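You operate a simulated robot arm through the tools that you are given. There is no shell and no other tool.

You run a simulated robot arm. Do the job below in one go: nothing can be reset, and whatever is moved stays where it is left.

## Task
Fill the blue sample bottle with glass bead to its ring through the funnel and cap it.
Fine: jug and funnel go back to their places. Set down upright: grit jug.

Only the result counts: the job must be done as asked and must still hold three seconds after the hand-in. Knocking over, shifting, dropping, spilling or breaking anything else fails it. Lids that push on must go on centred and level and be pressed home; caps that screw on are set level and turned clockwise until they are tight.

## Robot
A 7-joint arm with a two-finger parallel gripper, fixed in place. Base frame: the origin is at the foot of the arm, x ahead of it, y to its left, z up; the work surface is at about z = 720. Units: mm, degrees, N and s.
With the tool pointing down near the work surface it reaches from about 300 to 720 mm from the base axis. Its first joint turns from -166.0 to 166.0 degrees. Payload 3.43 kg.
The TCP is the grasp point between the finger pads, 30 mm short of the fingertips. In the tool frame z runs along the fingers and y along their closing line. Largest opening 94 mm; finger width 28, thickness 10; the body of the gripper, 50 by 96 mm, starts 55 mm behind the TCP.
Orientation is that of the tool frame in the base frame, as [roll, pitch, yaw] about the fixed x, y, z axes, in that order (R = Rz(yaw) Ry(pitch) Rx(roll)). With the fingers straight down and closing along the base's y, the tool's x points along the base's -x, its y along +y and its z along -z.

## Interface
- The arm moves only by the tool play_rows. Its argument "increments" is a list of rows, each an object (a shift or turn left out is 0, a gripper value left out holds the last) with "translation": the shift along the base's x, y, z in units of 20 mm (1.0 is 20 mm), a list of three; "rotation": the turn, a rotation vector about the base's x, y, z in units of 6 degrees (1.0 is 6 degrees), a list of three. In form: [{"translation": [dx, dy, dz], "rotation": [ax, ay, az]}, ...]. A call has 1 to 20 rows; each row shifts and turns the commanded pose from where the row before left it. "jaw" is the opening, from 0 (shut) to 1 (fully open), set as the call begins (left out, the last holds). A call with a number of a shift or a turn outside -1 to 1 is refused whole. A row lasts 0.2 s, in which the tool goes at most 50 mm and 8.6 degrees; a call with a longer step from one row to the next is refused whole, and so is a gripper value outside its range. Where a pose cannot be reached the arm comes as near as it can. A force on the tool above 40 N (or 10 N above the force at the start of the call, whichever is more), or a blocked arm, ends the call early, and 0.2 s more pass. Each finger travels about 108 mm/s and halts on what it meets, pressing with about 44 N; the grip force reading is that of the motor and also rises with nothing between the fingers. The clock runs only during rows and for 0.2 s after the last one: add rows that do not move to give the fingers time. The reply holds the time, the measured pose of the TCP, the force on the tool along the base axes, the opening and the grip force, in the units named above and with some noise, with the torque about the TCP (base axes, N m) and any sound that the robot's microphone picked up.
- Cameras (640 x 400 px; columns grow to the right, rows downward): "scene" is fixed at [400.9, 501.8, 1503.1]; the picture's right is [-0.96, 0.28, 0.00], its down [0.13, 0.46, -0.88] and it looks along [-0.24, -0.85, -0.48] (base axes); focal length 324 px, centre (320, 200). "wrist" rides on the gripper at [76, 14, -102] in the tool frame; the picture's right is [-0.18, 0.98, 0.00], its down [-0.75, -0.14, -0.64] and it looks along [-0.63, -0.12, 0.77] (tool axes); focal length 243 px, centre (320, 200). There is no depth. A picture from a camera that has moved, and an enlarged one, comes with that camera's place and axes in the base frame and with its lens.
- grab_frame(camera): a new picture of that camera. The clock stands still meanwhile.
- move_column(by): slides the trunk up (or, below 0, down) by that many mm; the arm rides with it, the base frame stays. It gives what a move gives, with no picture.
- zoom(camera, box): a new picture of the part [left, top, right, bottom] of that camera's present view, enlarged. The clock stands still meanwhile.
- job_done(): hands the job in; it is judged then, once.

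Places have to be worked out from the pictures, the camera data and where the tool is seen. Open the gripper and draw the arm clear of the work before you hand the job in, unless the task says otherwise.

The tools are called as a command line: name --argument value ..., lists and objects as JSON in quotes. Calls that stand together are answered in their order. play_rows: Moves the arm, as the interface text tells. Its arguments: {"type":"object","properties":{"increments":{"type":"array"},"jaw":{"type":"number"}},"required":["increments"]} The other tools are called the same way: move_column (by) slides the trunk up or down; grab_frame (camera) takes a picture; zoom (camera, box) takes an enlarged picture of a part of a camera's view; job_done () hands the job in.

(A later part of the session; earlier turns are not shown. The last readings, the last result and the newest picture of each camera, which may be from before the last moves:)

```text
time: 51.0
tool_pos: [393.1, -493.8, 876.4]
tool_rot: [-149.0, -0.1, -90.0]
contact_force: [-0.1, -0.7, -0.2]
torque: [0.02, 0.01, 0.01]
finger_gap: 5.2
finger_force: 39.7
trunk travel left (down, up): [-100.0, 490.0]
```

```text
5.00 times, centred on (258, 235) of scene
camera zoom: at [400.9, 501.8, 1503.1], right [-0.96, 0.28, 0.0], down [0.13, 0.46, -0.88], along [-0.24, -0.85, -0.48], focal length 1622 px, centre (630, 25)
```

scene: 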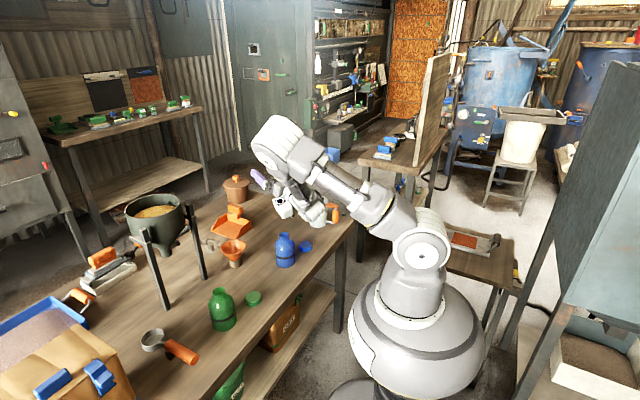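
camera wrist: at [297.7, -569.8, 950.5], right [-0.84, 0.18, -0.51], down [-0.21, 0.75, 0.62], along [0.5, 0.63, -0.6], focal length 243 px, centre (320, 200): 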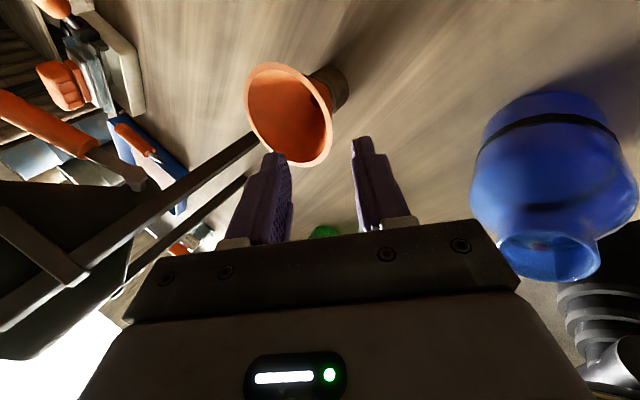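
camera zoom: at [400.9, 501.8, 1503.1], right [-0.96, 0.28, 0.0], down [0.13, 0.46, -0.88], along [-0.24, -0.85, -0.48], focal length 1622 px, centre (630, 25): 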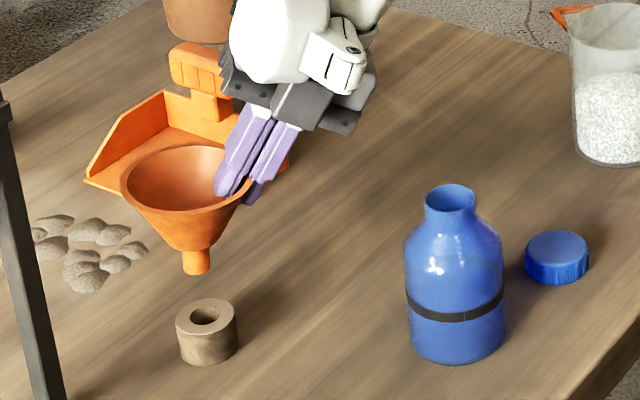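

The funnel came out cleanly (stem about 20 mm wide), leaning about 3°. I raise it further, correct the lean by +3° about y, and carry it over the bottle.

play_rows --increments '[{"translation": [0, 0, 0.8], "rotation": [0, 0.25, 0]}, {"translation": [0, 0, 0.8], "rotation": [0, 0.25, 0]}, {"translation": [0, 0, 0.8]}, {"translation": [-0.3, 0, 0.8]}, {"translation": [-0.75, 0.15, 0.6]}, {"translation": [-0.8, 0.2, 0.2]}, {"translation": [-0.8, 0.2, 0]}, {"translation": [-0.8, 0.2, 0]}, {"translation": [-0.8, 0.2, 0]}, {"translation": [-0.8, 0.2, 0]}, {"translation": [-0.8, 0.2, 0]}, {"translation": [-0.8, 0.2, 0]}, {"translation": [-0.8, 0.2, 0]}, {"translation": [-0.8, 0.2, 0]}, {"translation": [-0.8, 0.2, 0]}, {"translation": [0, 0, 0]}, {}]'

zoom --camera "scene" --box '[240, 185, 336, 275]'

grab_frame --camera "wrist"

```text
time: 54.6
tool_pos: [211.9, -451.3, 957.8]
tool_rot: [-152.0, 0.0, -90.0]
contact_force: [0.4, 0.7, -1.6]
torque: [-0.02, 0.04, 0.0]
finger_gap: 5.5
finger_force: 39.5
trunk travel left (down, up): [-100.0, 490.0]
```

```text
4.44 times, centred on (288, 230) of scene
camera zoom: at [400.9, 501.8, 1503.1], right [-0.96, 0.28, 0.0], down [0.13, 0.46, -0.88], along [-0.24, -0.85, -0.48], focal length 1442 px, centre (462, 67)
```

zoom: 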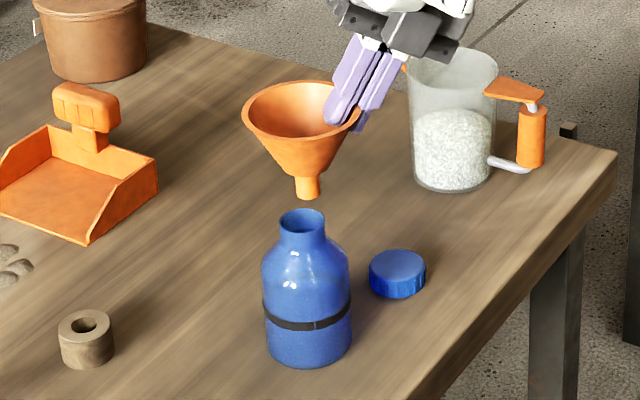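

```text
taken
camera wrist: at [152.1, -527.5, 1040.8], right [-0.87, 0.18, -0.46], down [-0.18, 0.75, 0.63], along [0.46, 0.63, -0.62], focal length 243 px, centre (320, 200)
```

wrist: 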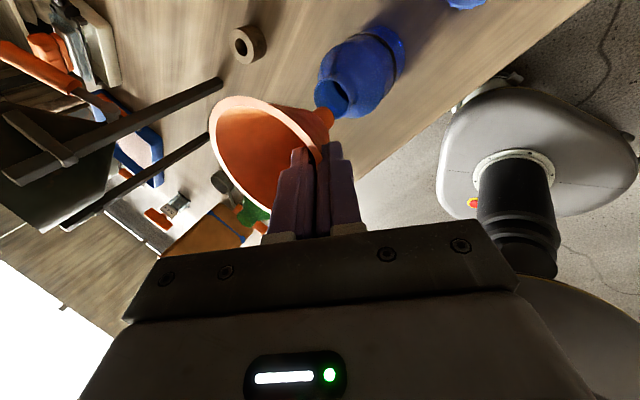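

The stem hangs just above the neck, about 5 mm too far in -x by my estimate. I check it from the wrist close up.

zoom --camera "wrist" --box '[280, 50, 380, 150]'

zoom --camera "scene" --box '[264, 195, 320, 240]'

```text
4.00 times, centred on (330, 100) of wrist
camera zoom: at [152.1, -527.5, 1040.8], right [-0.87, 0.18, -0.46], down [-0.18, 0.75, 0.63], along [0.46, 0.63, -0.62], focal length 970 px, centre (280, 600)
```

zoom: 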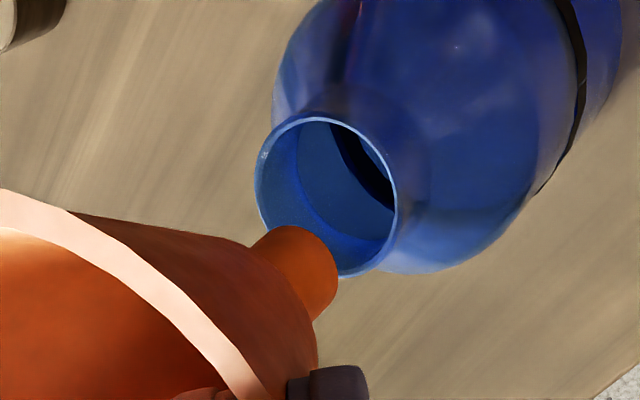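

```text
8.89 times, centred on (292, 218) of scene
camera zoom: at [400.9, 501.8, 1503.1], right [-0.96, 0.28, 0.0], down [0.13, 0.46, -0.88], along [-0.24, -0.85, -0.48], focal length 2884 px, centre (569, 44)
```

zoom: 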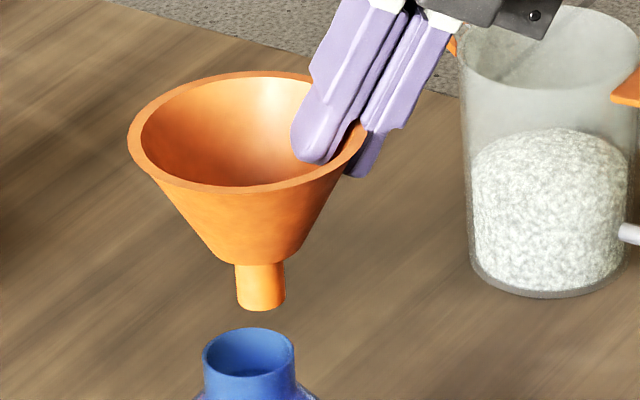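

Both views agree: shift +5.8 mm in x and -4.5 mm in y, then lower 35 mm so the stem enters the neck, and check.

play_rows --increments '[{"translation": [0.29, -0.225, 0]}, {}, {"translation": [0, 0, -0.35]}, {"translation": [0, 0, -0.35]}, {"translation": [0, 0, -0.35]}, {"translation": [0, 0, -0.35]}, {"translation": [0, 0, -0.35]}, {}]'

zoom --camera "scene" --box '[264, 200, 320, 245]'

zoom --camera "wrist" --box '[280, 50, 380, 150]'

```text
time: 56.4
tool_pos: [218.0, -454.8, 921.4]
tool_rot: [-152.0, 0.0, -90.1]
contact_force: [-0.2, 0.3, -0.7]
torque: [0.0, 0.03, 0.03]
finger_gap: 5.3
finger_force: 40.3
trunk travel left (down, up): [-100.0, 490.0]
```

```text
8.89 times, centred on (292, 222) of scene
camera zoom: at [400.9, 501.8, 1503.1], right [-0.96, 0.28, 0.0], down [0.13, 0.46, -0.88], along [-0.24, -0.85, -0.48], focal length 2884 px, centre (569, 0)
```

zoom: 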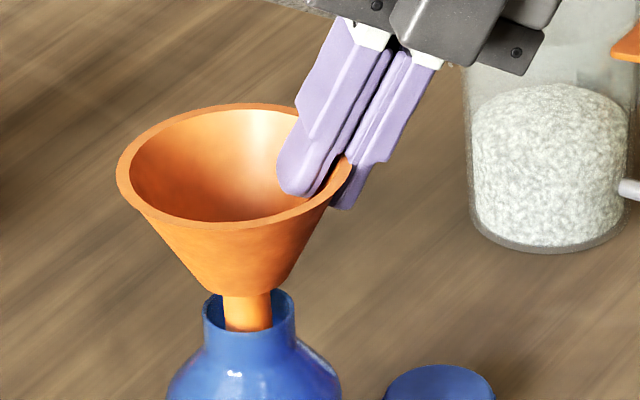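

```text
4.00 times, centred on (330, 100) of wrist
camera zoom: at [158.5, -531.5, 1004.6], right [-0.87, 0.18, -0.46], down [-0.18, 0.75, 0.63], along [0.46, 0.63, -0.62], focal length 970 px, centre (280, 600)
```

zoom: 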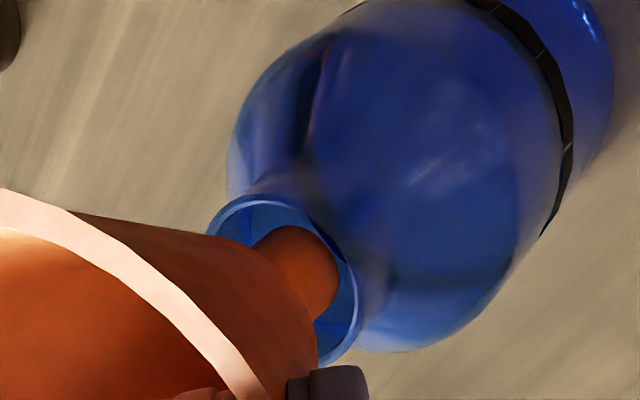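

The stem is entering the neck centrally. I lower slowly until the cone seats on the rim.

play_rows --increments '[{"translation": [0, 0, -0.15]}, {"translation": [0, 0, -0.15]}, {"translation": [0, 0, -0.15]}, {}]'

play_rows --increments '[{"translation": [0, 0, -0.08]}, {"translation": [0, 0, -0.08]}, {}]'

zoom --camera "scene" --box '[264, 200, 320, 245]'

```text
time: 57.4
tool_pos: [217.6, -455.2, 912.8]
tool_rot: [-151.9, 0.0, -90.0]
contact_force: [-0.4, -0.9, -0.6]
torque: [-0.03, 0.07, 0.02]
finger_gap: 5.4
finger_force: 40.0
trunk travel left (down, up): [-100.0, 490.0]
```

```text
time: 58.2
tool_pos: [217.9, -456.0, 908.7]
tool_rot: [-152.0, 0.1, -89.9]
contact_force: [0.5, 0.0, -0.8]
torque: [0.01, 0.02, -0.03]
finger_gap: 5.1
finger_force: 39.4
trunk travel left (down, up): [-100.0, 490.0]
```

```text
8.89 times, centred on (292, 222) of scene
camera zoom: at [400.9, 501.8, 1503.1], right [-0.96, 0.28, 0.0], down [0.13, 0.46, -0.88], along [-0.24, -0.85, -0.48], focal length 2884 px, centre (569, 0)
```

zoom: 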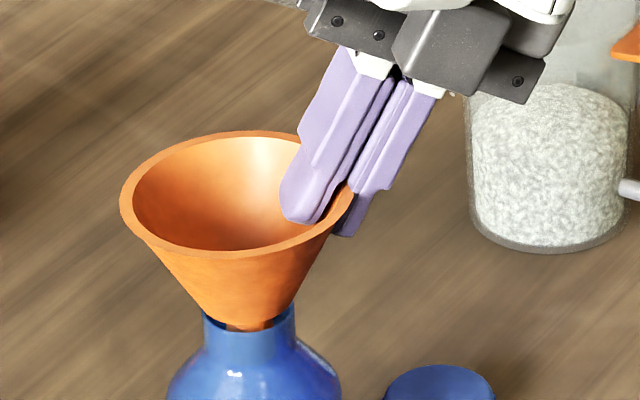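

Nearly seated with no contact force yet. I continue in 1.5 mm steps until contact.

play_rows --increments '[{"translation": [0, 0, -0.075]}, {"translation": [0, 0, -0.075]}, {}]'

play_rows --increments '[{"translation": [0, 0, -0.06]}, {}]'

zoom --camera "scene" --box '[264, 200, 320, 245]'

```text
time: 59.0
tool_pos: [218.3, -455.3, 906.1]
tool_rot: [-152.1, 0.0, -89.9]
contact_force: [0.0, 0.0, 0.0]
torque: [-0.01, 0.03, 0.02]
finger_gap: 5.6
finger_force: 39.6
trunk travel left (down, up): [-100.0, 490.0]
```

```text
time: 59.6
tool_pos: [215.8, -455.5, 905.2]
tool_rot: [-152.0, 0.1, -90.1]
contact_force: [-0.5, -0.2, -1.2]
torque: [0.0, 0.05, -0.02]
finger_gap: 5.4
finger_force: 39.5
trunk travel left (down, up): [-100.0, 490.0]
```

```text
8.89 times, centred on (292, 222) of scene
camera zoom: at [400.9, 501.8, 1503.1], right [-0.96, 0.28, 0.0], down [0.13, 0.46, -0.88], along [-0.24, -0.85, -0.48], focal length 2884 px, centre (569, 0)
```

zoom: 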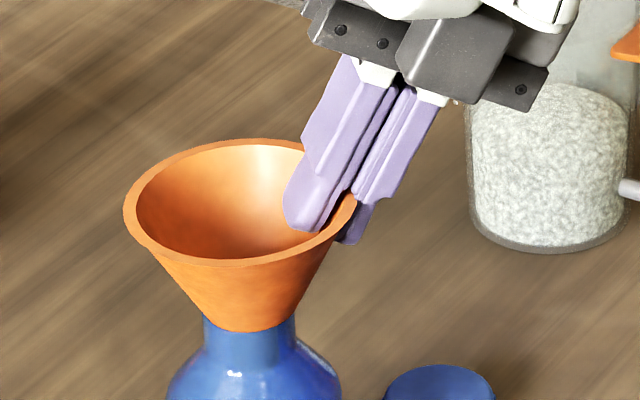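

play_rows --increments '[{"translation": [0, 0, -0.05]}, {"translation": [0, 0, -0.05]}, {}]'

```text
time: 60.4
tool_pos: [216.0, -454.9, 904.8]
tool_rot: [-151.9, 0.0, -90.0]
contact_force: [0.8, -0.8, 5.8]
torque: [-0.02, -0.37, -0.04]
finger_gap: 5.4
finger_force: 40.2
trunk travel left (down, up): [-100.0, 490.0]
```

Contact at 5.8 N: the cone is seated. I ease up 1 mm and open just enough to free the wall.

play_rows --increments '[{"translation": [0, 0, 0.05]}, {}]'

play_rows --increments '[{}, {}, {}]' --jaw 0.2

zoom --camera "scene" --box '[256, 200, 320, 275]'

zoom --camera "wrist" --box '[200, 50, 400, 250]'

```text
time: 61.0
tool_pos: [217.0, -456.0, 905.2]
tool_rot: [-152.0, 0.0, -90.0]
contact_force: [0.7, 0.1, -0.7]
torque: [0.02, 0.01, -0.03]
finger_gap: 5.1
finger_force: 39.3
trunk travel left (down, up): [-100.0, 490.0]
```

```text
time: 61.8
tool_pos: [215.9, -455.6, 905.7]
tool_rot: [-152.1, 0.0, -90.0]
contact_force: [0.1, -0.5, -0.1]
torque: [0.02, 0.04, 0.01]
finger_gap: 18.6
finger_force: 0.0
trunk travel left (down, up): [-100.0, 490.0]
```

```text
5.33 times, centred on (288, 238) of scene
camera zoom: at [400.9, 501.8, 1503.1], right [-0.96, 0.28, 0.0], down [0.13, 0.46, -0.88], along [-0.24, -0.85, -0.48], focal length 1730 px, centre (491, 0)
```

zoom: 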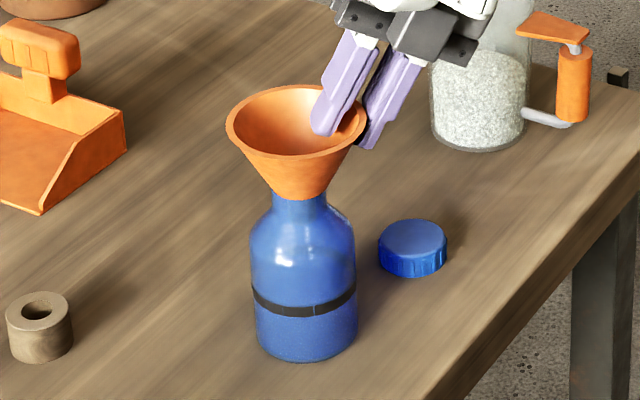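

```text
2.00 times, centred on (300, 150) of wrist
camera zoom: at [156.7, -531.4, 988.1], right [-0.87, 0.18, -0.46], down [-0.18, 0.75, 0.63], along [0.46, 0.63, -0.62], focal length 485 px, centre (360, 300)
```

zoom: 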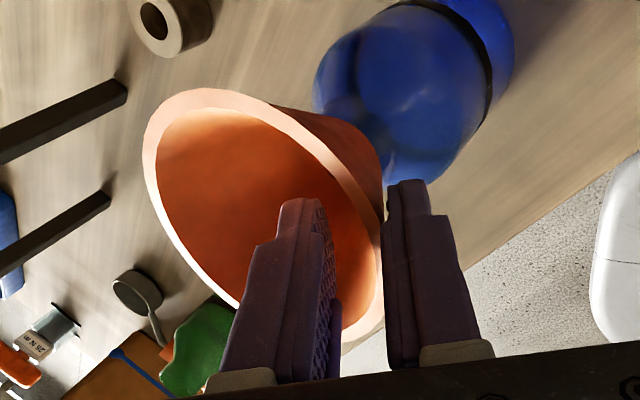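

The funnel sits level on the bottle. I open a little more and withdraw along the finger axis.

play_rows --increments '[{}, {}]' --jaw 0.3

play_rows --increments '[{"translation": [-0.235, 0, 0.44]}, {"translation": [-0.235, 0, 0.44]}, {"translation": [-0.47, 0, 0.88]}, {"translation": [-0.47, 0, 0.88]}, {"translation": [-0.47, 0, 0.88]}, {"translation": [-0.47, 0, 0.88]}, {}]'

zoom --camera "scene" --box '[240, 185, 336, 275]'

grab_frame --camera "wrist"

```text
time: 62.4
tool_pos: [217.2, -455.7, 904.2]
tool_rot: [-152.0, 0.0, -90.0]
contact_force: [-1.7, -0.2, -0.7]
torque: [-0.03, 0.02, -0.01]
finger_gap: 27.9
finger_force: 0.1
trunk travel left (down, up): [-100.0, 490.0]
```

```text
time: 64.0
tool_pos: [167.8, -455.4, 992.3]
tool_rot: [-151.9, 0.0, -90.0]
contact_force: [-0.9, 0.0, 0.0]
torque: [0.01, 0.01, 0.03]
finger_gap: 27.9
finger_force: 0.0
trunk travel left (down, up): [-100.0, 490.0]
```

```text
4.44 times, centred on (288, 230) of scene
camera zoom: at [400.9, 501.8, 1503.1], right [-0.96, 0.28, 0.0], down [0.13, 0.46, -0.88], along [-0.24, -0.85, -0.48], focal length 1442 px, centre (462, 67)
```

zoom: 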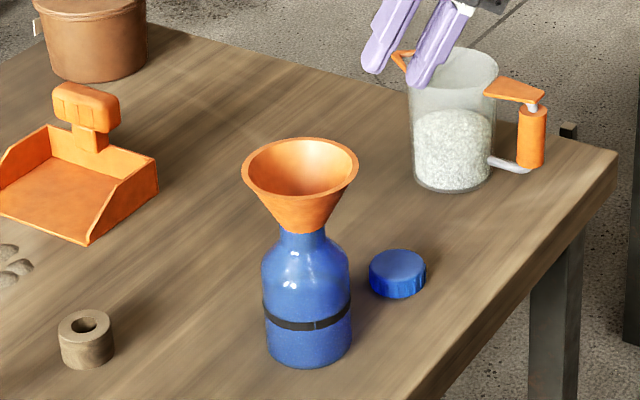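

```text
taken
camera wrist: at [109.5, -530.9, 1075.1], right [-0.87, 0.18, -0.46], down [-0.18, 0.75, 0.63], along [0.46, 0.63, -0.62], focal length 243 px, centre (320, 200)
```

wrist: 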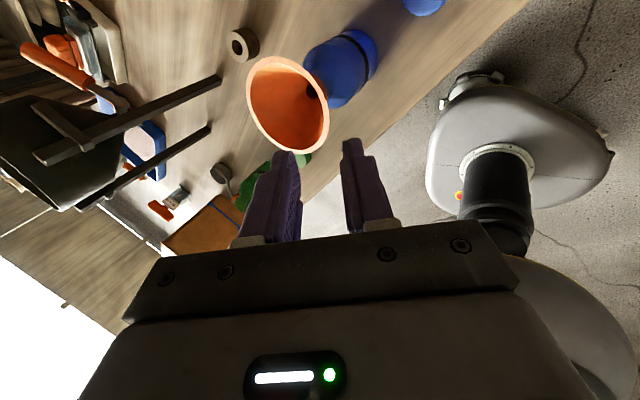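

Funnel placed and free. Now I straighten the tool and yaw to the jug-handle orientation while moving over the handle.

play_rows --increments '[{"translation": [-0.3, -0.2, 0], "rotation": [0, 0.778, 0]}, {"translation": [-0.3, -0.2, 0], "rotation": [0, 0.778, 0]}, {"translation": [-0.3, -0.2, 0], "rotation": [0, 0.778, 0]}, {"translation": [-0.3, -0.2, 0], "rotation": [0, 0.778, 0]}, {"translation": [-0.3, -0.2, 0], "rotation": [0, 0.778, 0]}, {"translation": [-0.3, -0.2, 0], "rotation": [0, 0.778, 0]}, {}]' --jaw 0.7

play_rows --increments '[{"translation": [-0.34, -0.36, 0], "rotation": [0, 0, -1]}, {"translation": [-0.34, -0.36, 0], "rotation": [0, 0, -1]}, {"translation": [-0.34, -0.36, 0], "rotation": [0, 0, -1]}, {"translation": [-0.34, -0.36, 0], "rotation": [0, 0, -1]}, {"translation": [-0.34, -0.36, 0], "rotation": [0, 0, -1]}, {"translation": [-0.34, -0.36, 0], "rotation": [0, 0, -1]}, {"translation": [-0.34, -0.36, 0], "rotation": [0, 0, -1]}, {"translation": [-0.34, -0.36, 0], "rotation": [0, 0, -1]}, {"translation": [-0.34, -0.36, 0], "rotation": [0, 0, -1]}, {"translation": [-0.34, -0.36, 0], "rotation": [0, 0, -1]}, {"translation": [-0.34, -0.36, 0], "rotation": [0, 0, -1]}, {"translation": [-0.34, -0.36, 0], "rotation": [0, 0, -1]}, {"translation": [-0.34, -0.36, 0], "rotation": [0, 0, -1]}, {"translation": [-0.34, -0.36, 0], "rotation": [0, 0, -1]}, {"translation": [-0.34, -0.36, 0], "rotation": [0, 0, -1]}, {"translation": [-0.34, -0.36, 0], "rotation": [0, 0, -1]}, {"translation": [-0.34, -0.36, 0], "rotation": [0, 0, -1]}, {"translation": [-0.34, -0.36, 0], "rotation": [0, 0, -1]}, {"rotation": [0, 0, -1]}, {"rotation": [0, 0, -1]}]'

play_rows --increments '[{"rotation": [0, 0, -1]}, {"rotation": [0, 0, -1]}, {"rotation": [0, 0, -0.5]}, {}]'

grab_frame --camera "wrist"

```text
time: 65.6
tool_pos: [133.5, -478.3, 993.0]
tool_rot: [179.9, 0.0, -89.9]
contact_force: [0.7, 0.4, -0.1]
torque: [0.0, 0.02, -0.02]
finger_gap: 66.0
finger_force: 0.2
trunk travel left (down, up): [-100.0, 490.0]
```

```text
time: 69.8
tool_pos: [11.7, -609.7, 991.7]
tool_rot: [180.0, 0.0, 149.8]
contact_force: [0.4, -0.2, 0.7]
torque: [-0.03, -0.01, -0.04]
finger_gap: 65.8
finger_force: 0.0
trunk travel left (down, up): [-100.0, 490.0]
```

```text
time: 70.8
tool_pos: [12.7, -609.7, 992.6]
tool_rot: [-180.0, -0.1, 135.0]
contact_force: [-0.1, 0.4, 0.1]
torque: [0.01, 0.0, 0.0]
finger_gap: 65.8
finger_force: 0.0
trunk travel left (down, up): [-100.0, 490.0]
```

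```text
taken
camera wrist: at [-30.7, -545.5, 1094.9], right [0.83, 0.56, 0.0], down [0.43, -0.63, 0.64], along [0.36, -0.53, -0.77], focal length 243 px, centre (320, 200)
```

wrist: 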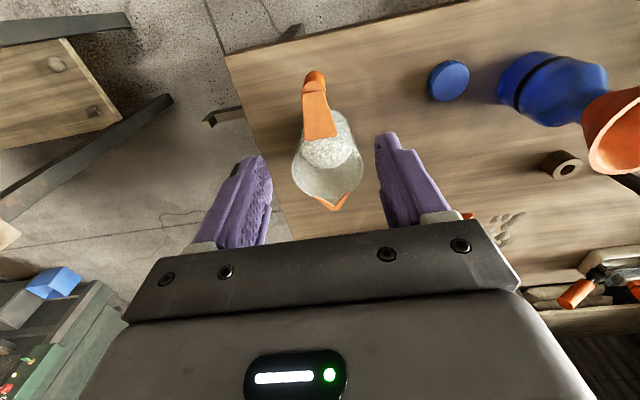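

zoom --camera "wrist" --box '[260, 55, 390, 215]'

zoom --camera "scene" --box '[295, 165, 375, 235]'

```text
2.50 times, centred on (325, 135) of wrist
camera zoom: at [-30.7, -545.5, 1094.9], right [0.83, 0.56, 0.0], down [0.43, -0.63, 0.64], along [0.36, -0.53, -0.77], focal length 606 px, centre (308, 362)
```

zoom: 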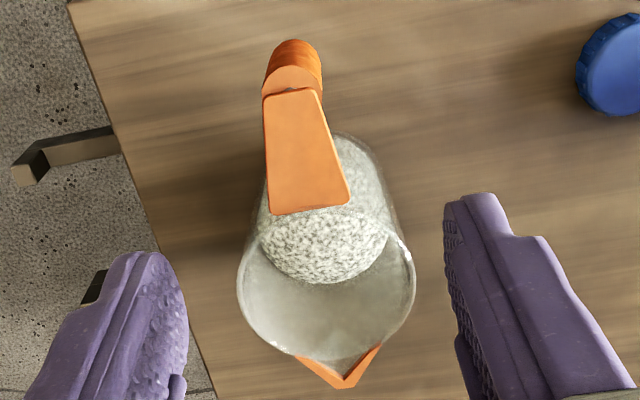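

```text
5.71 times, centred on (335, 200) of scene
camera zoom: at [400.9, 501.8, 1503.1], right [-0.96, 0.28, 0.0], down [0.13, 0.46, -0.88], along [-0.24, -0.85, -0.48], focal length 1854 px, centre (234, 200)
```

zoom: 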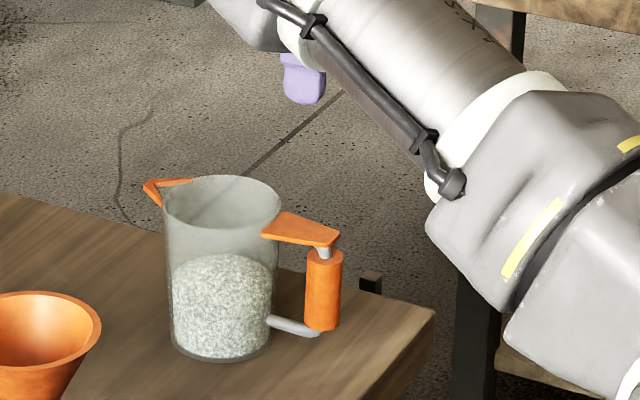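

The handle axis is at about (7,-615). The wide top plate would get in the way of a straight-down grip, so I lean the tool 28° so the fingers slant under it. I move to the pre-approach pose now.

play_rows --increments '[{"translation": [-0.29, 0.207, -0.5], "rotation": [-0.55, -0.55, 0]}, {"translation": [-0.29, 0.207, -0.5], "rotation": [-0.55, -0.55, 0]}, {"translation": [-0.29, 0.207, -0.5], "rotation": [-0.55, -0.55, 0]}, {"translation": [-0.29, 0.207, -0.5], "rotation": [-0.55, -0.55, 0]}, {"translation": [-0.29, 0.207, -0.5], "rotation": [-0.55, -0.55, 0]}, {"translation": [-0.29, 0.207, -0.5], "rotation": [-0.55, -0.55, 0]}, {"translation": [0, 0, -0.6]}, {"translation": [0, 0, -0.6]}, {"translation": [0, 0, -0.6]}, {"translation": [0, 0, -0.6]}, {"translation": [0, 0, -0.6]}, {}, {}]'

grab_frame --camera "wrist"

grab_frame --camera "scene"

```text
time: 73.6
tool_pos: [-22.0, -584.5, 869.9]
tool_rot: [-180.0, 28.0, 135.0]
contact_force: [-0.2, 0.0, -0.4]
torque: [0.02, 0.01, 0.01]
finger_gap: 65.9
finger_force: 0.1
trunk travel left (down, up): [-100.0, 490.0]
```

```text
taken
camera wrist: at [-93.5, -492.0, 925.4], right [0.81, 0.58, 0.09], down [0.16, -0.36, 0.92], along [0.57, -0.73, -0.38], focal length 243 px, centre (320, 200)
```

wrist: 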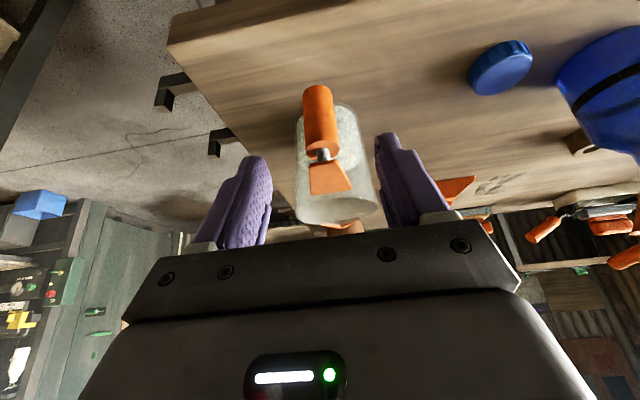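

```text
taken
```

scene: 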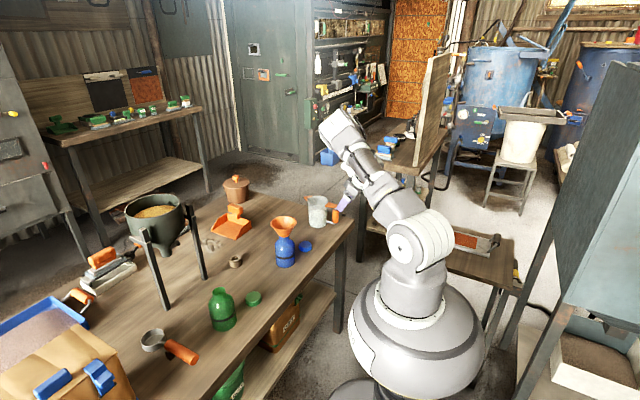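

zoom --camera "wrist" --box '[220, 60, 420, 240]'

zoom --camera "scene" --box '[295, 165, 375, 235]'

```text
2.22 times, centred on (320, 150) of wrist
camera zoom: at [-93.5, -492.0, 925.4], right [0.81, 0.58, 0.09], down [0.16, -0.36, 0.92], along [0.57, -0.73, -0.38], focal length 539 px, centre (320, 311)
```

zoom: 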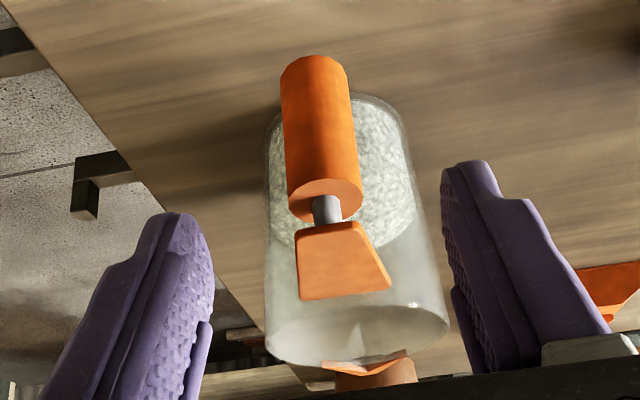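

```text
5.71 times, centred on (335, 200) of scene
camera zoom: at [400.9, 501.8, 1503.1], right [-0.96, 0.28, 0.0], down [0.13, 0.46, -0.88], along [-0.24, -0.85, -0.48], focal length 1854 px, centre (234, 200)
```

zoom: 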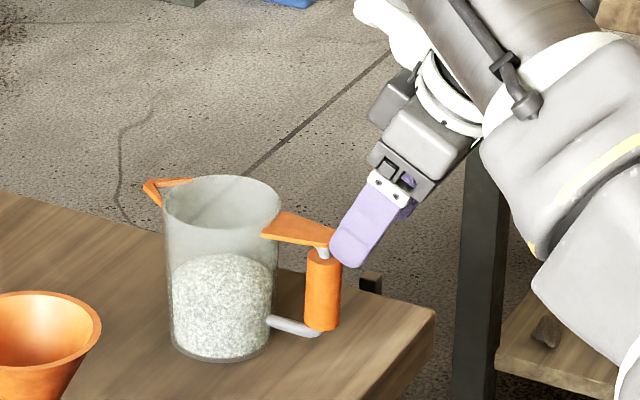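

The handle is centred between the fingers to within about 1 mm. I advance along the finger direction in two stages.

play_rows --increments '[{"translation": [0.184, -0.188, -0.48]}, {"translation": [0.184, -0.188, -0.48]}, {"translation": [0.184, -0.188, -0.48]}, {"translation": [0.184, -0.188, -0.48]}, {"translation": [0.184, -0.188, -0.48]}, {}]'

zoom --camera "wrist" --box '[220, 60, 420, 240]'

zoom --camera "scene" --box '[295, 165, 375, 235]'

```text
time: 75.0
tool_pos: [-4.7, -603.9, 825.8]
tool_rot: [180.0, 28.1, 135.0]
contact_force: [0.3, 0.1, 0.3]
torque: [0.01, -0.04, -0.03]
finger_gap: 65.6
finger_force: 0.2
trunk travel left (down, up): [-100.0, 490.0]
```

```text
2.22 times, centred on (320, 150) of wrist
camera zoom: at [-75.9, -511.6, 879.8], right [0.81, 0.58, 0.09], down [0.16, -0.36, 0.92], along [0.56, -0.73, -0.38], focal length 539 px, centre (320, 311)
```

zoom: 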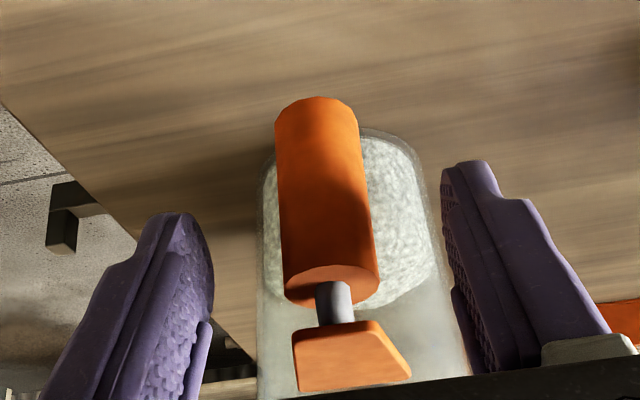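

```text
5.71 times, centred on (335, 200) of scene
camera zoom: at [400.9, 501.8, 1503.1], right [-0.96, 0.28, 0.0], down [0.13, 0.46, -0.88], along [-0.24, -0.85, -0.48], focal length 1854 px, centre (234, 200)
```

zoom: 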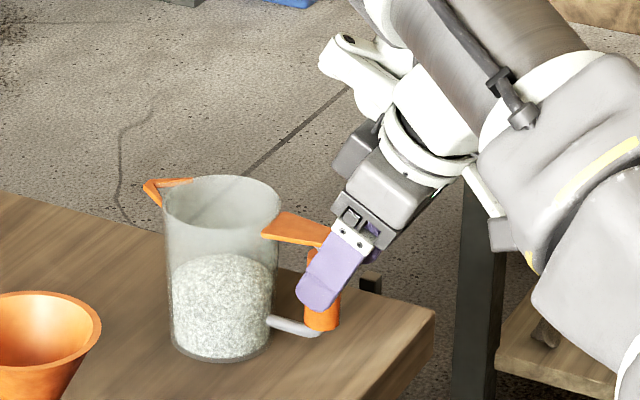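

The handle triangulates to (8.7,-614) with its top at z≈818. I go the last 35 mm to about (8.5,-614,795).

play_rows --increments '[{"translation": [0.22, -0.172, -0.515]}, {"translation": [0.22, -0.172, -0.515]}, {"translation": [0.22, -0.172, -0.515]}, {}]'

zoom --camera "wrist" --box '[220, 60, 420, 240]'

zoom --camera "scene" --box '[295, 165, 375, 235]'

```text
time: 76.0
tool_pos: [7.9, -612.2, 794.6]
tool_rot: [-180.0, 28.0, 135.0]
contact_force: [0.0, 1.2, -0.2]
torque: [0.01, -0.02, 0.04]
finger_gap: 66.0
finger_force: 0.0
trunk travel left (down, up): [-100.0, 490.0]
```

```text
2.22 times, centred on (320, 150) of wrist
camera zoom: at [-61.9, -521.6, 848.3], right [0.81, 0.58, 0.09], down [0.16, -0.36, 0.92], along [0.57, -0.73, -0.38], focal length 539 px, centre (320, 311)
```

zoom: 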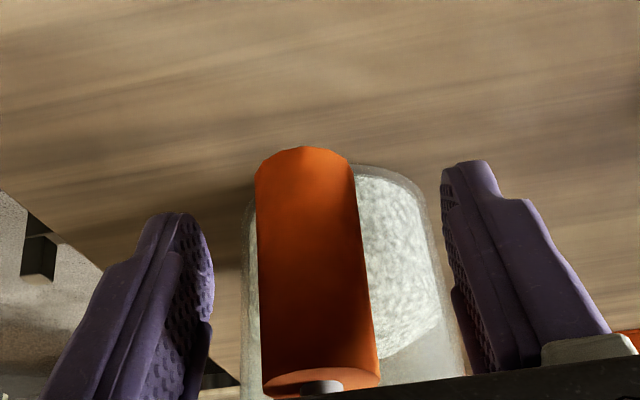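

```text
5.71 times, centred on (335, 200) of scene
camera zoom: at [400.9, 501.8, 1503.1], right [-0.96, 0.28, 0.0], down [0.13, 0.46, -0.88], along [-0.24, -0.85, -0.48], focal length 1854 px, centre (234, 200)
```

zoom: 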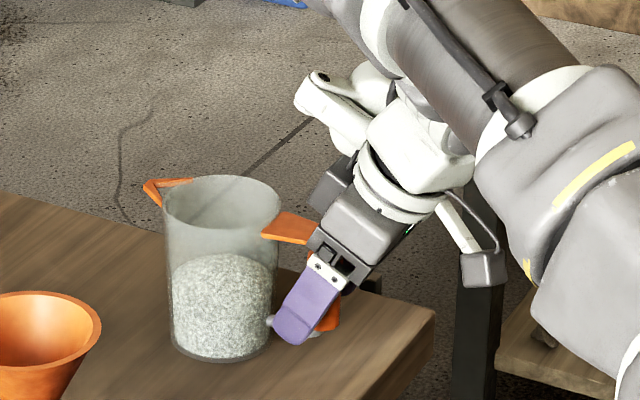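

Centred to about 1.4 mm; I nudge that out and close on the handle.

play_rows --increments '[{"translation": [-0.045, -0.045, 0]}, {}]'

play_rows --increments '[{}, {}, {}, {}]' --jaw 0

zoom --camera "wrist" --box '[220, 60, 420, 240]'

zoom --camera "scene" --box '[295, 165, 375, 235]'

```text
time: 76.6
tool_pos: [9.3, -614.7, 792.4]
tool_rot: [179.9, 28.1, 135.1]
contact_force: [0.1, 0.0, -0.1]
torque: [0.0, -0.01, 0.01]
finger_gap: 65.9
finger_force: 0.0
trunk travel left (down, up): [-100.0, 490.0]
```

```text
time: 77.6
tool_pos: [7.8, -614.3, 794.1]
tool_rot: [180.0, 28.0, 135.0]
contact_force: [0.0, 0.3, 0.6]
torque: [-0.02, 0.03, -0.01]
finger_gap: 30.7
finger_force: 44.1
trunk travel left (down, up): [-100.0, 490.0]
```

```text
2.22 times, centred on (320, 150) of wrist
camera zoom: at [-62.5, -522.5, 847.7], right [0.81, 0.58, 0.09], down [0.16, -0.36, 0.92], along [0.57, -0.73, -0.38], focal length 539 px, centre (320, 311)
```

zoom: 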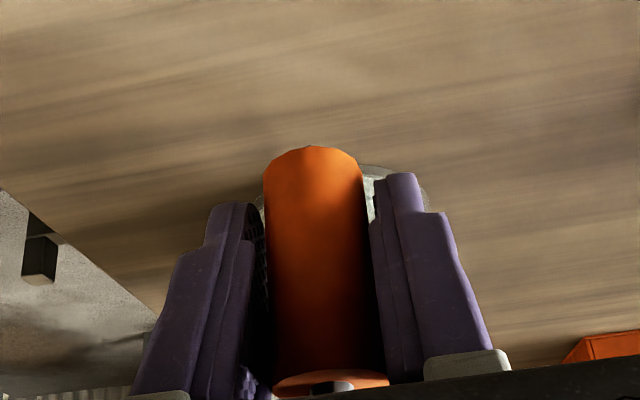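

```text
5.71 times, centred on (335, 200) of scene
camera zoom: at [400.9, 501.8, 1503.1], right [-0.96, 0.28, 0.0], down [0.13, 0.46, -0.88], along [-0.24, -0.85, -0.48], focal length 1854 px, centre (234, 200)
```

zoom: 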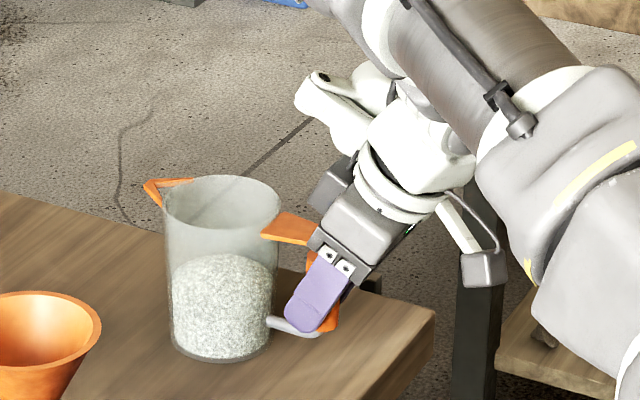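

Gripped firmly (44 N). I lift 10 mm and check for slip.

play_rows --increments '[{"translation": [0, 0, 0.1]}, {"translation": [0, 0, 0.1]}, {"translation": [0, 0, 0.15]}, {"translation": [0, 0, 0.15]}, {}, {}]'

zoom --camera "scene" --box '[295, 165, 375, 235]'

```text
time: 79.0
tool_pos: [8.4, -615.3, 804.1]
tool_rot: [180.0, 28.0, 134.9]
contact_force: [0.2, -0.1, -4.4]
torque: [0.21, 0.19, -0.02]
finger_gap: 30.7
finger_force: 43.5
trunk travel left (down, up): [-100.0, 490.0]
```

```text
5.71 times, centred on (335, 200) of scene
camera zoom: at [400.9, 501.8, 1503.1], right [-0.96, 0.28, 0.0], down [0.13, 0.46, -0.88], along [-0.24, -0.85, -0.48], focal length 1854 px, centre (234, 200)
```

zoom: 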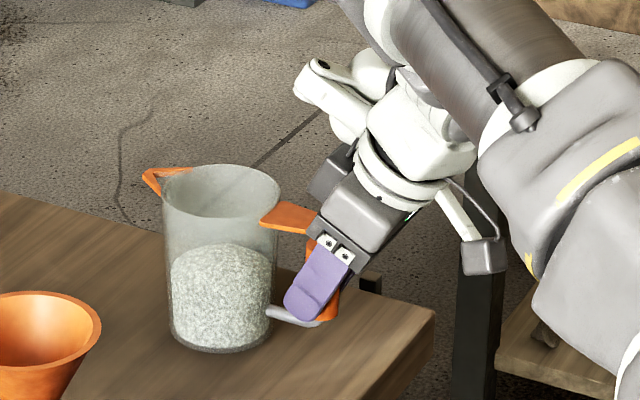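

Lifted without slip; weight reads about 4.4 N with the beads. I raise it well above everything, keeping it upright.

play_rows --increments '[{"translation": [0, 0, 0.5]}, {"translation": [0, 0, 0.8]}, {"translation": [0, 0, 1]}, {"translation": [0, 0, 1]}, {"translation": [0, 0, 1]}, {"translation": [0, 0, 1]}, {"translation": [0, 0, 1]}, {"translation": [0, 0, 1]}, {"translation": [0, 0, 1]}, {"translation": [0, 0, 1]}, {"translation": [0, 0, 1]}, {"translation": [0, 0, 1]}, {"translation": [0, 0, 1]}, {"translation": [0, 0, 1]}, {"translation": [0, 0, 0.5]}, {}, {}]'

grab_frame --camera "scene"

```text
time: 82.6
tool_pos: [8.6, -616.0, 1081.3]
tool_rot: [-180.0, 28.0, 135.0]
contact_force: [0.3, 0.1, -5.1]
torque: [0.17, 0.24, -0.02]
finger_gap: 30.9
finger_force: 43.7
trunk travel left (down, up): [-100.0, 490.0]
```

```text
taken
```

scene: 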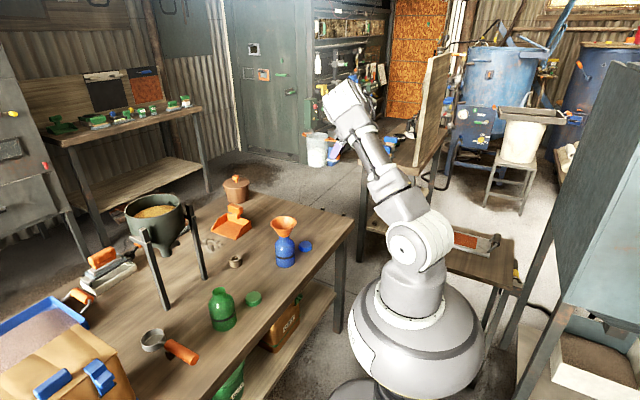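

Now I tilt it 28° (tool vertical, far from spilling) and swing it round in yaw while carrying it out beyond the bottle.

play_rows --increments '[{"rotation": [0.471, 0.471, 0]}, {"rotation": [0.471, 0.471, 0]}, {"rotation": [0.471, 0.471, 0]}, {"rotation": [0.471, 0.471, 0]}, {"rotation": [0.471, 0.471, 0]}, {"rotation": [0.471, 0.471, 0]}, {"rotation": [0.471, 0.471, 0]}, {}, {}]'

zoom --camera "scene" --box '[275, 75, 395, 195]'

grab_frame --camera "wrist"

```text
time: 84.6
tool_pos: [6.7, -616.3, 1078.5]
tool_rot: [-179.9, -0.1, 135.0]
contact_force: [0.5, 0.7, -3.9]
torque: [0.12, 0.17, -0.02]
finger_gap: 30.8
finger_force: 43.9
trunk travel left (down, up): [-100.0, 490.0]
```

```text
3.33 times, centred on (335, 135) of scene
camera zoom: at [400.9, 501.8, 1503.1], right [-0.96, 0.28, 0.0], down [0.13, 0.46, -0.88], along [-0.24, -0.85, -0.48], focal length 1081 px, centre (270, 417)
```

zoom: 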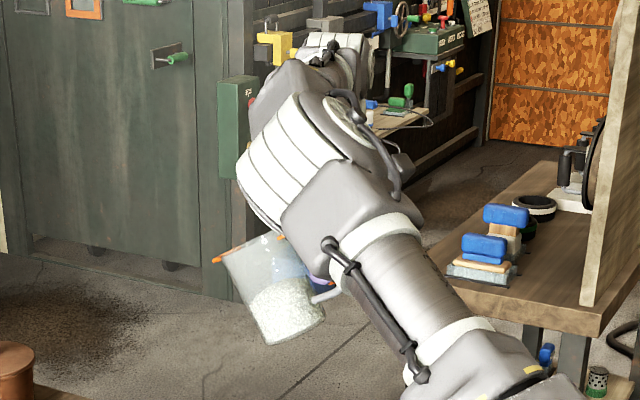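

```text
taken
camera wrist: at [-35.3, -550.7, 1181.1], right [0.82, 0.57, 0.0], down [0.43, -0.63, 0.64], along [0.36, -0.53, -0.77], focal length 243 px, centre (320, 200)
```

wrist: 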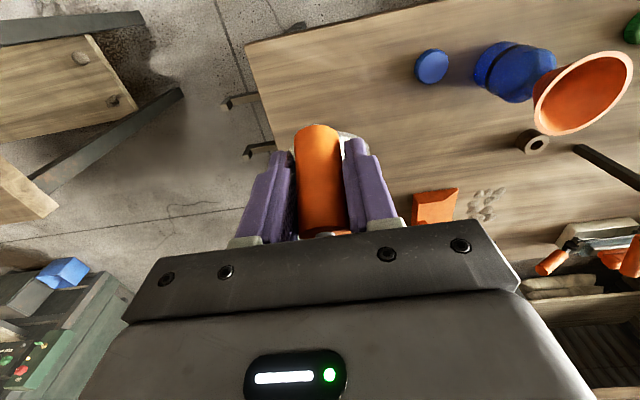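

The jug holds firm. I swing the yaw +165° while carrying it to about (300,-560), all above funnel height.

play_rows --increments '[{"translation": [0.5, 0.14, 0], "rotation": [0, 0, 0.6]}, {"translation": [0.7, 0.14, 0], "rotation": [0, 0, 0.9]}, {"translation": [0.75, 0.14, 0], "rotation": [0, 0, 1]}, {"translation": [0.75, 0.14, 0], "rotation": [0, 0, 1]}, {"translation": [0.75, 0.14, 0], "rotation": [0, 0, 1]}, {"translation": [0.75, 0.14, 0], "rotation": [0, 0, 1]}, {"translation": [0.75, 0.14, 0], "rotation": [0, 0, 1]}, {"translation": [0.75, 0.14, 0], "rotation": [0, 0, 1]}, {"translation": [0.75, 0.14, 0], "rotation": [0, 0, 1]}, {"translation": [0.75, 0.14, 0], "rotation": [0, 0, 1]}, {"translation": [0.75, 0.14, 0], "rotation": [0, 0, 1]}, {"translation": [0.75, 0.14, 0], "rotation": [0, 0, 1]}, {"translation": [0.75, 0.14, 0], "rotation": [0, 0, 1]}, {"translation": [0.75, 0.14, 0], "rotation": [0, 0, 1]}, {"translation": [0.75, 0.14, 0], "rotation": [0, 0, 1]}, {"translation": [0.75, 0.14, 0], "rotation": [0, 0, 1]}, {"translation": [0.75, 0.14, 0], "rotation": [0, 0, 1]}, {"translation": [0.75, 0.14, 0], "rotation": [0, 0, 1]}, {"translation": [0.75, 0.14, 0], "rotation": [0, 0, 1]}, {"translation": [0.7, 0.14, 0], "rotation": [0, 0, 1]}]'

grab_frame --camera "scene"

```text
time: 88.8
tool_pos: [302.2, -559.2, 1078.1]
tool_rot: [-179.9, 0.0, -107.8]
contact_force: [-0.3, -1.2, -4.0]
torque: [-0.24, 0.05, 0.0]
finger_gap: 30.5
finger_force: 44.1
trunk travel left (down, up): [-100.0, 490.0]
```

```text
taken
```

scene: 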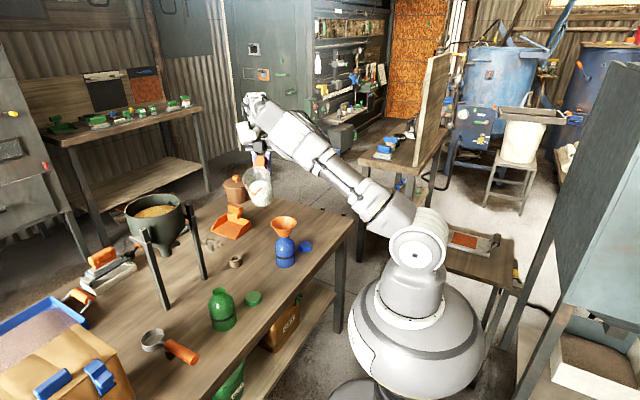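

Going well; I finish the yaw to -60°.

play_rows --increments '[{"rotation": [0, 0, 1]}, {"rotation": [0, 0, 1]}, {"rotation": [0, 0, 1]}, {"rotation": [0, 0, 1]}, {"rotation": [0, 0, 1]}, {"rotation": [0, 0, 1]}, {"rotation": [0, 0, 1]}, {"rotation": [0, 0, 0.5]}, {"rotation": [0, 0, 0.45]}, {}, {}]'

zoom --camera "scene" --box '[190, 80, 390, 280]'

grab_frame --camera "wrist"

```text
time: 91.2
tool_pos: [301.3, -559.3, 1078.9]
tool_rot: [-180.0, 0.0, -60.2]
contact_force: [0.0, -0.2, -4.2]
torque: [-0.16, -0.09, -0.02]
finger_gap: 30.6
finger_force: 44.0
trunk travel left (down, up): [-100.0, 490.0]
```

```text
2.00 times, centred on (290, 180) of scene
camera zoom: at [400.9, 501.8, 1503.1], right [-0.96, 0.28, 0.0], down [0.13, 0.46, -0.88], along [-0.24, -0.85, -0.48], focal length 649 px, centre (380, 240)
```

zoom: 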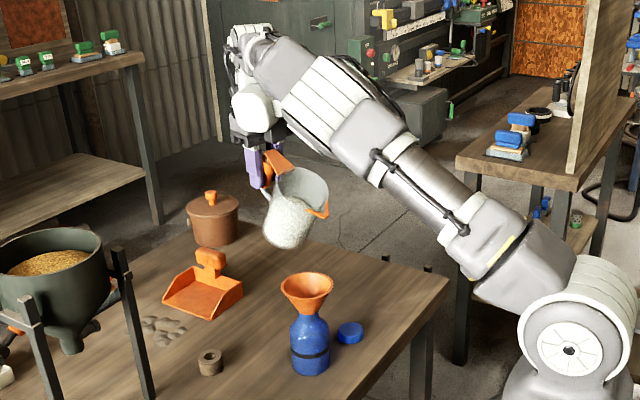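

```text
taken
camera wrist: at [327.6, -632.1, 1180.7], right [-0.94, -0.33, 0.0], down [-0.25, 0.72, 0.64], along [-0.21, 0.61, -0.77], focal length 243 px, centre (320, 200)
```

wrist: 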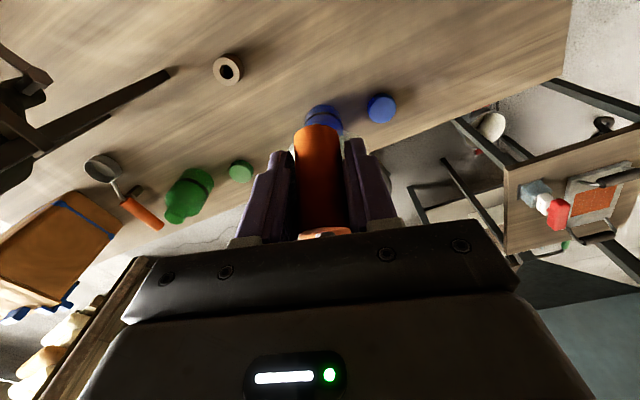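

The pose matches my model: the predicted spout tip projects onto the seen one within 1 px. I now tilt to 60° while bringing the spout over the funnel, about 18 mm above its rim.

play_rows --increments '[{"translation": [0.148, -0.069, -0.319], "rotation": [-0.577, -0.333, 0]}, {"translation": [0.148, -0.069, -0.319], "rotation": [-0.577, -0.333, 0]}, {"translation": [0.148, -0.069, -0.319], "rotation": [-0.577, -0.333, 0]}, {"translation": [0.148, -0.069, -0.319], "rotation": [-0.577, -0.333, 0]}, {"translation": [0.148, -0.069, -0.319], "rotation": [-0.577, -0.333, 0]}, {"translation": [0.148, -0.069, -0.319], "rotation": [-0.577, -0.333, 0]}, {"translation": [0.148, -0.069, -0.319], "rotation": [-0.577, -0.333, 0]}, {"translation": [0.148, -0.069, -0.319], "rotation": [-0.577, -0.333, 0]}, {}]'

zoom --camera "scene" --box '[240, 150, 340, 275]'

grab_frame --camera "wrist"

```text
time: 93.2
tool_pos: [323.9, -570.9, 1029.2]
tool_rot: [-179.9, -32.0, -60.2]
contact_force: [0.7, -1.0, -4.5]
torque: [-0.05, -0.03, 0.01]
finger_gap: 30.6
finger_force: 44.1
trunk travel left (down, up): [-100.0, 490.0]
```

```text
3.20 times, centred on (290, 212) of scene
camera zoom: at [400.9, 501.8, 1503.1], right [-0.96, 0.28, 0.0], down [0.13, 0.46, -0.88], along [-0.24, -0.85, -0.48], focal length 1038 px, centre (416, 160)
```

zoom: 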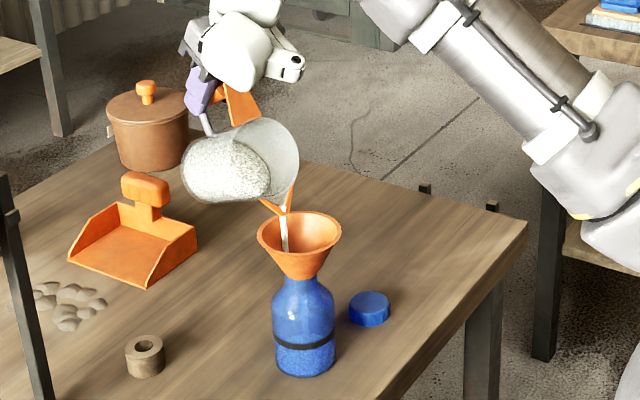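

```text
taken
camera wrist: at [317.5, -585.4, 1154.7], right [-0.93, -0.35, -0.1], down [-0.36, 0.92, 0.15], along [0.04, 0.17, -0.98], focal length 243 px, centre (320, 200)
```

wrist: 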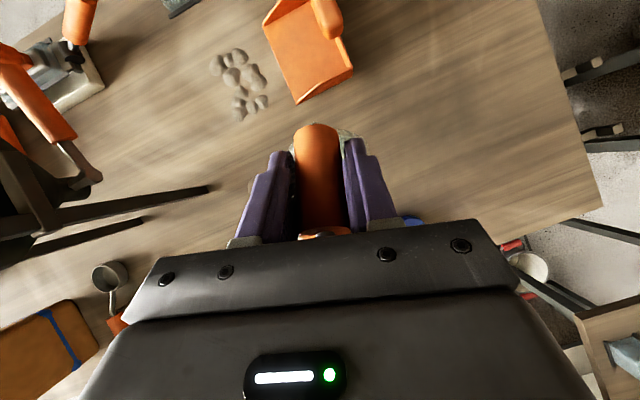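

Beads are already flowing at 60°, landing inside the funnel. I check the bottle level closely.

zoom --camera "scene" --box '[256, 195, 320, 275]'

```text
5.00 times, centred on (288, 235) of scene
camera zoom: at [400.9, 501.8, 1503.1], right [-0.96, 0.28, 0.0], down [0.13, 0.46, -0.88], along [-0.24, -0.85, -0.48], focal length 1622 px, centre (480, 25)
```

zoom: 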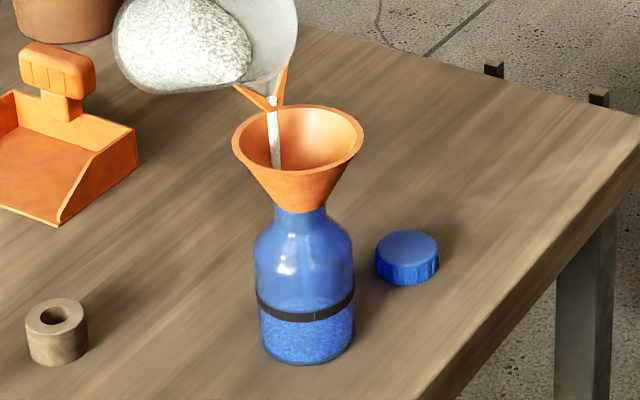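

zoom --camera "scene" --box '[268, 238, 304, 272]'

zoom --camera "scene" --box '[240, 185, 300, 235]'

```text
11.76 times, centred on (286, 255) of scene
camera zoom: at [400.9, 501.8, 1503.1], right [-0.96, 0.28, 0.0], down [0.13, 0.46, -0.88], along [-0.24, -0.85, -0.48], focal length 3817 px, centre (720, -447)
```

zoom: 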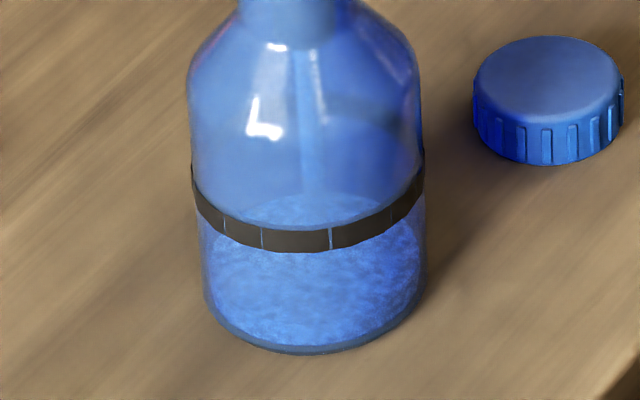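

```text
8.00 times, centred on (270, 210) of scene
camera zoom: at [400.9, 501.8, 1503.1], right [-0.96, 0.28, 0.0], down [0.13, 0.46, -0.88], along [-0.24, -0.85, -0.48], focal length 2595 px, centre (720, 120)
```

zoom: 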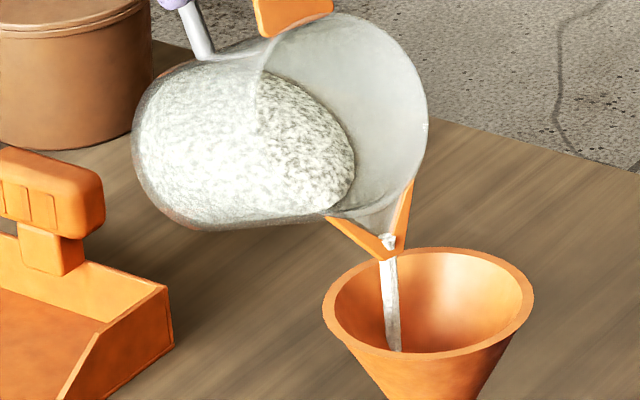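

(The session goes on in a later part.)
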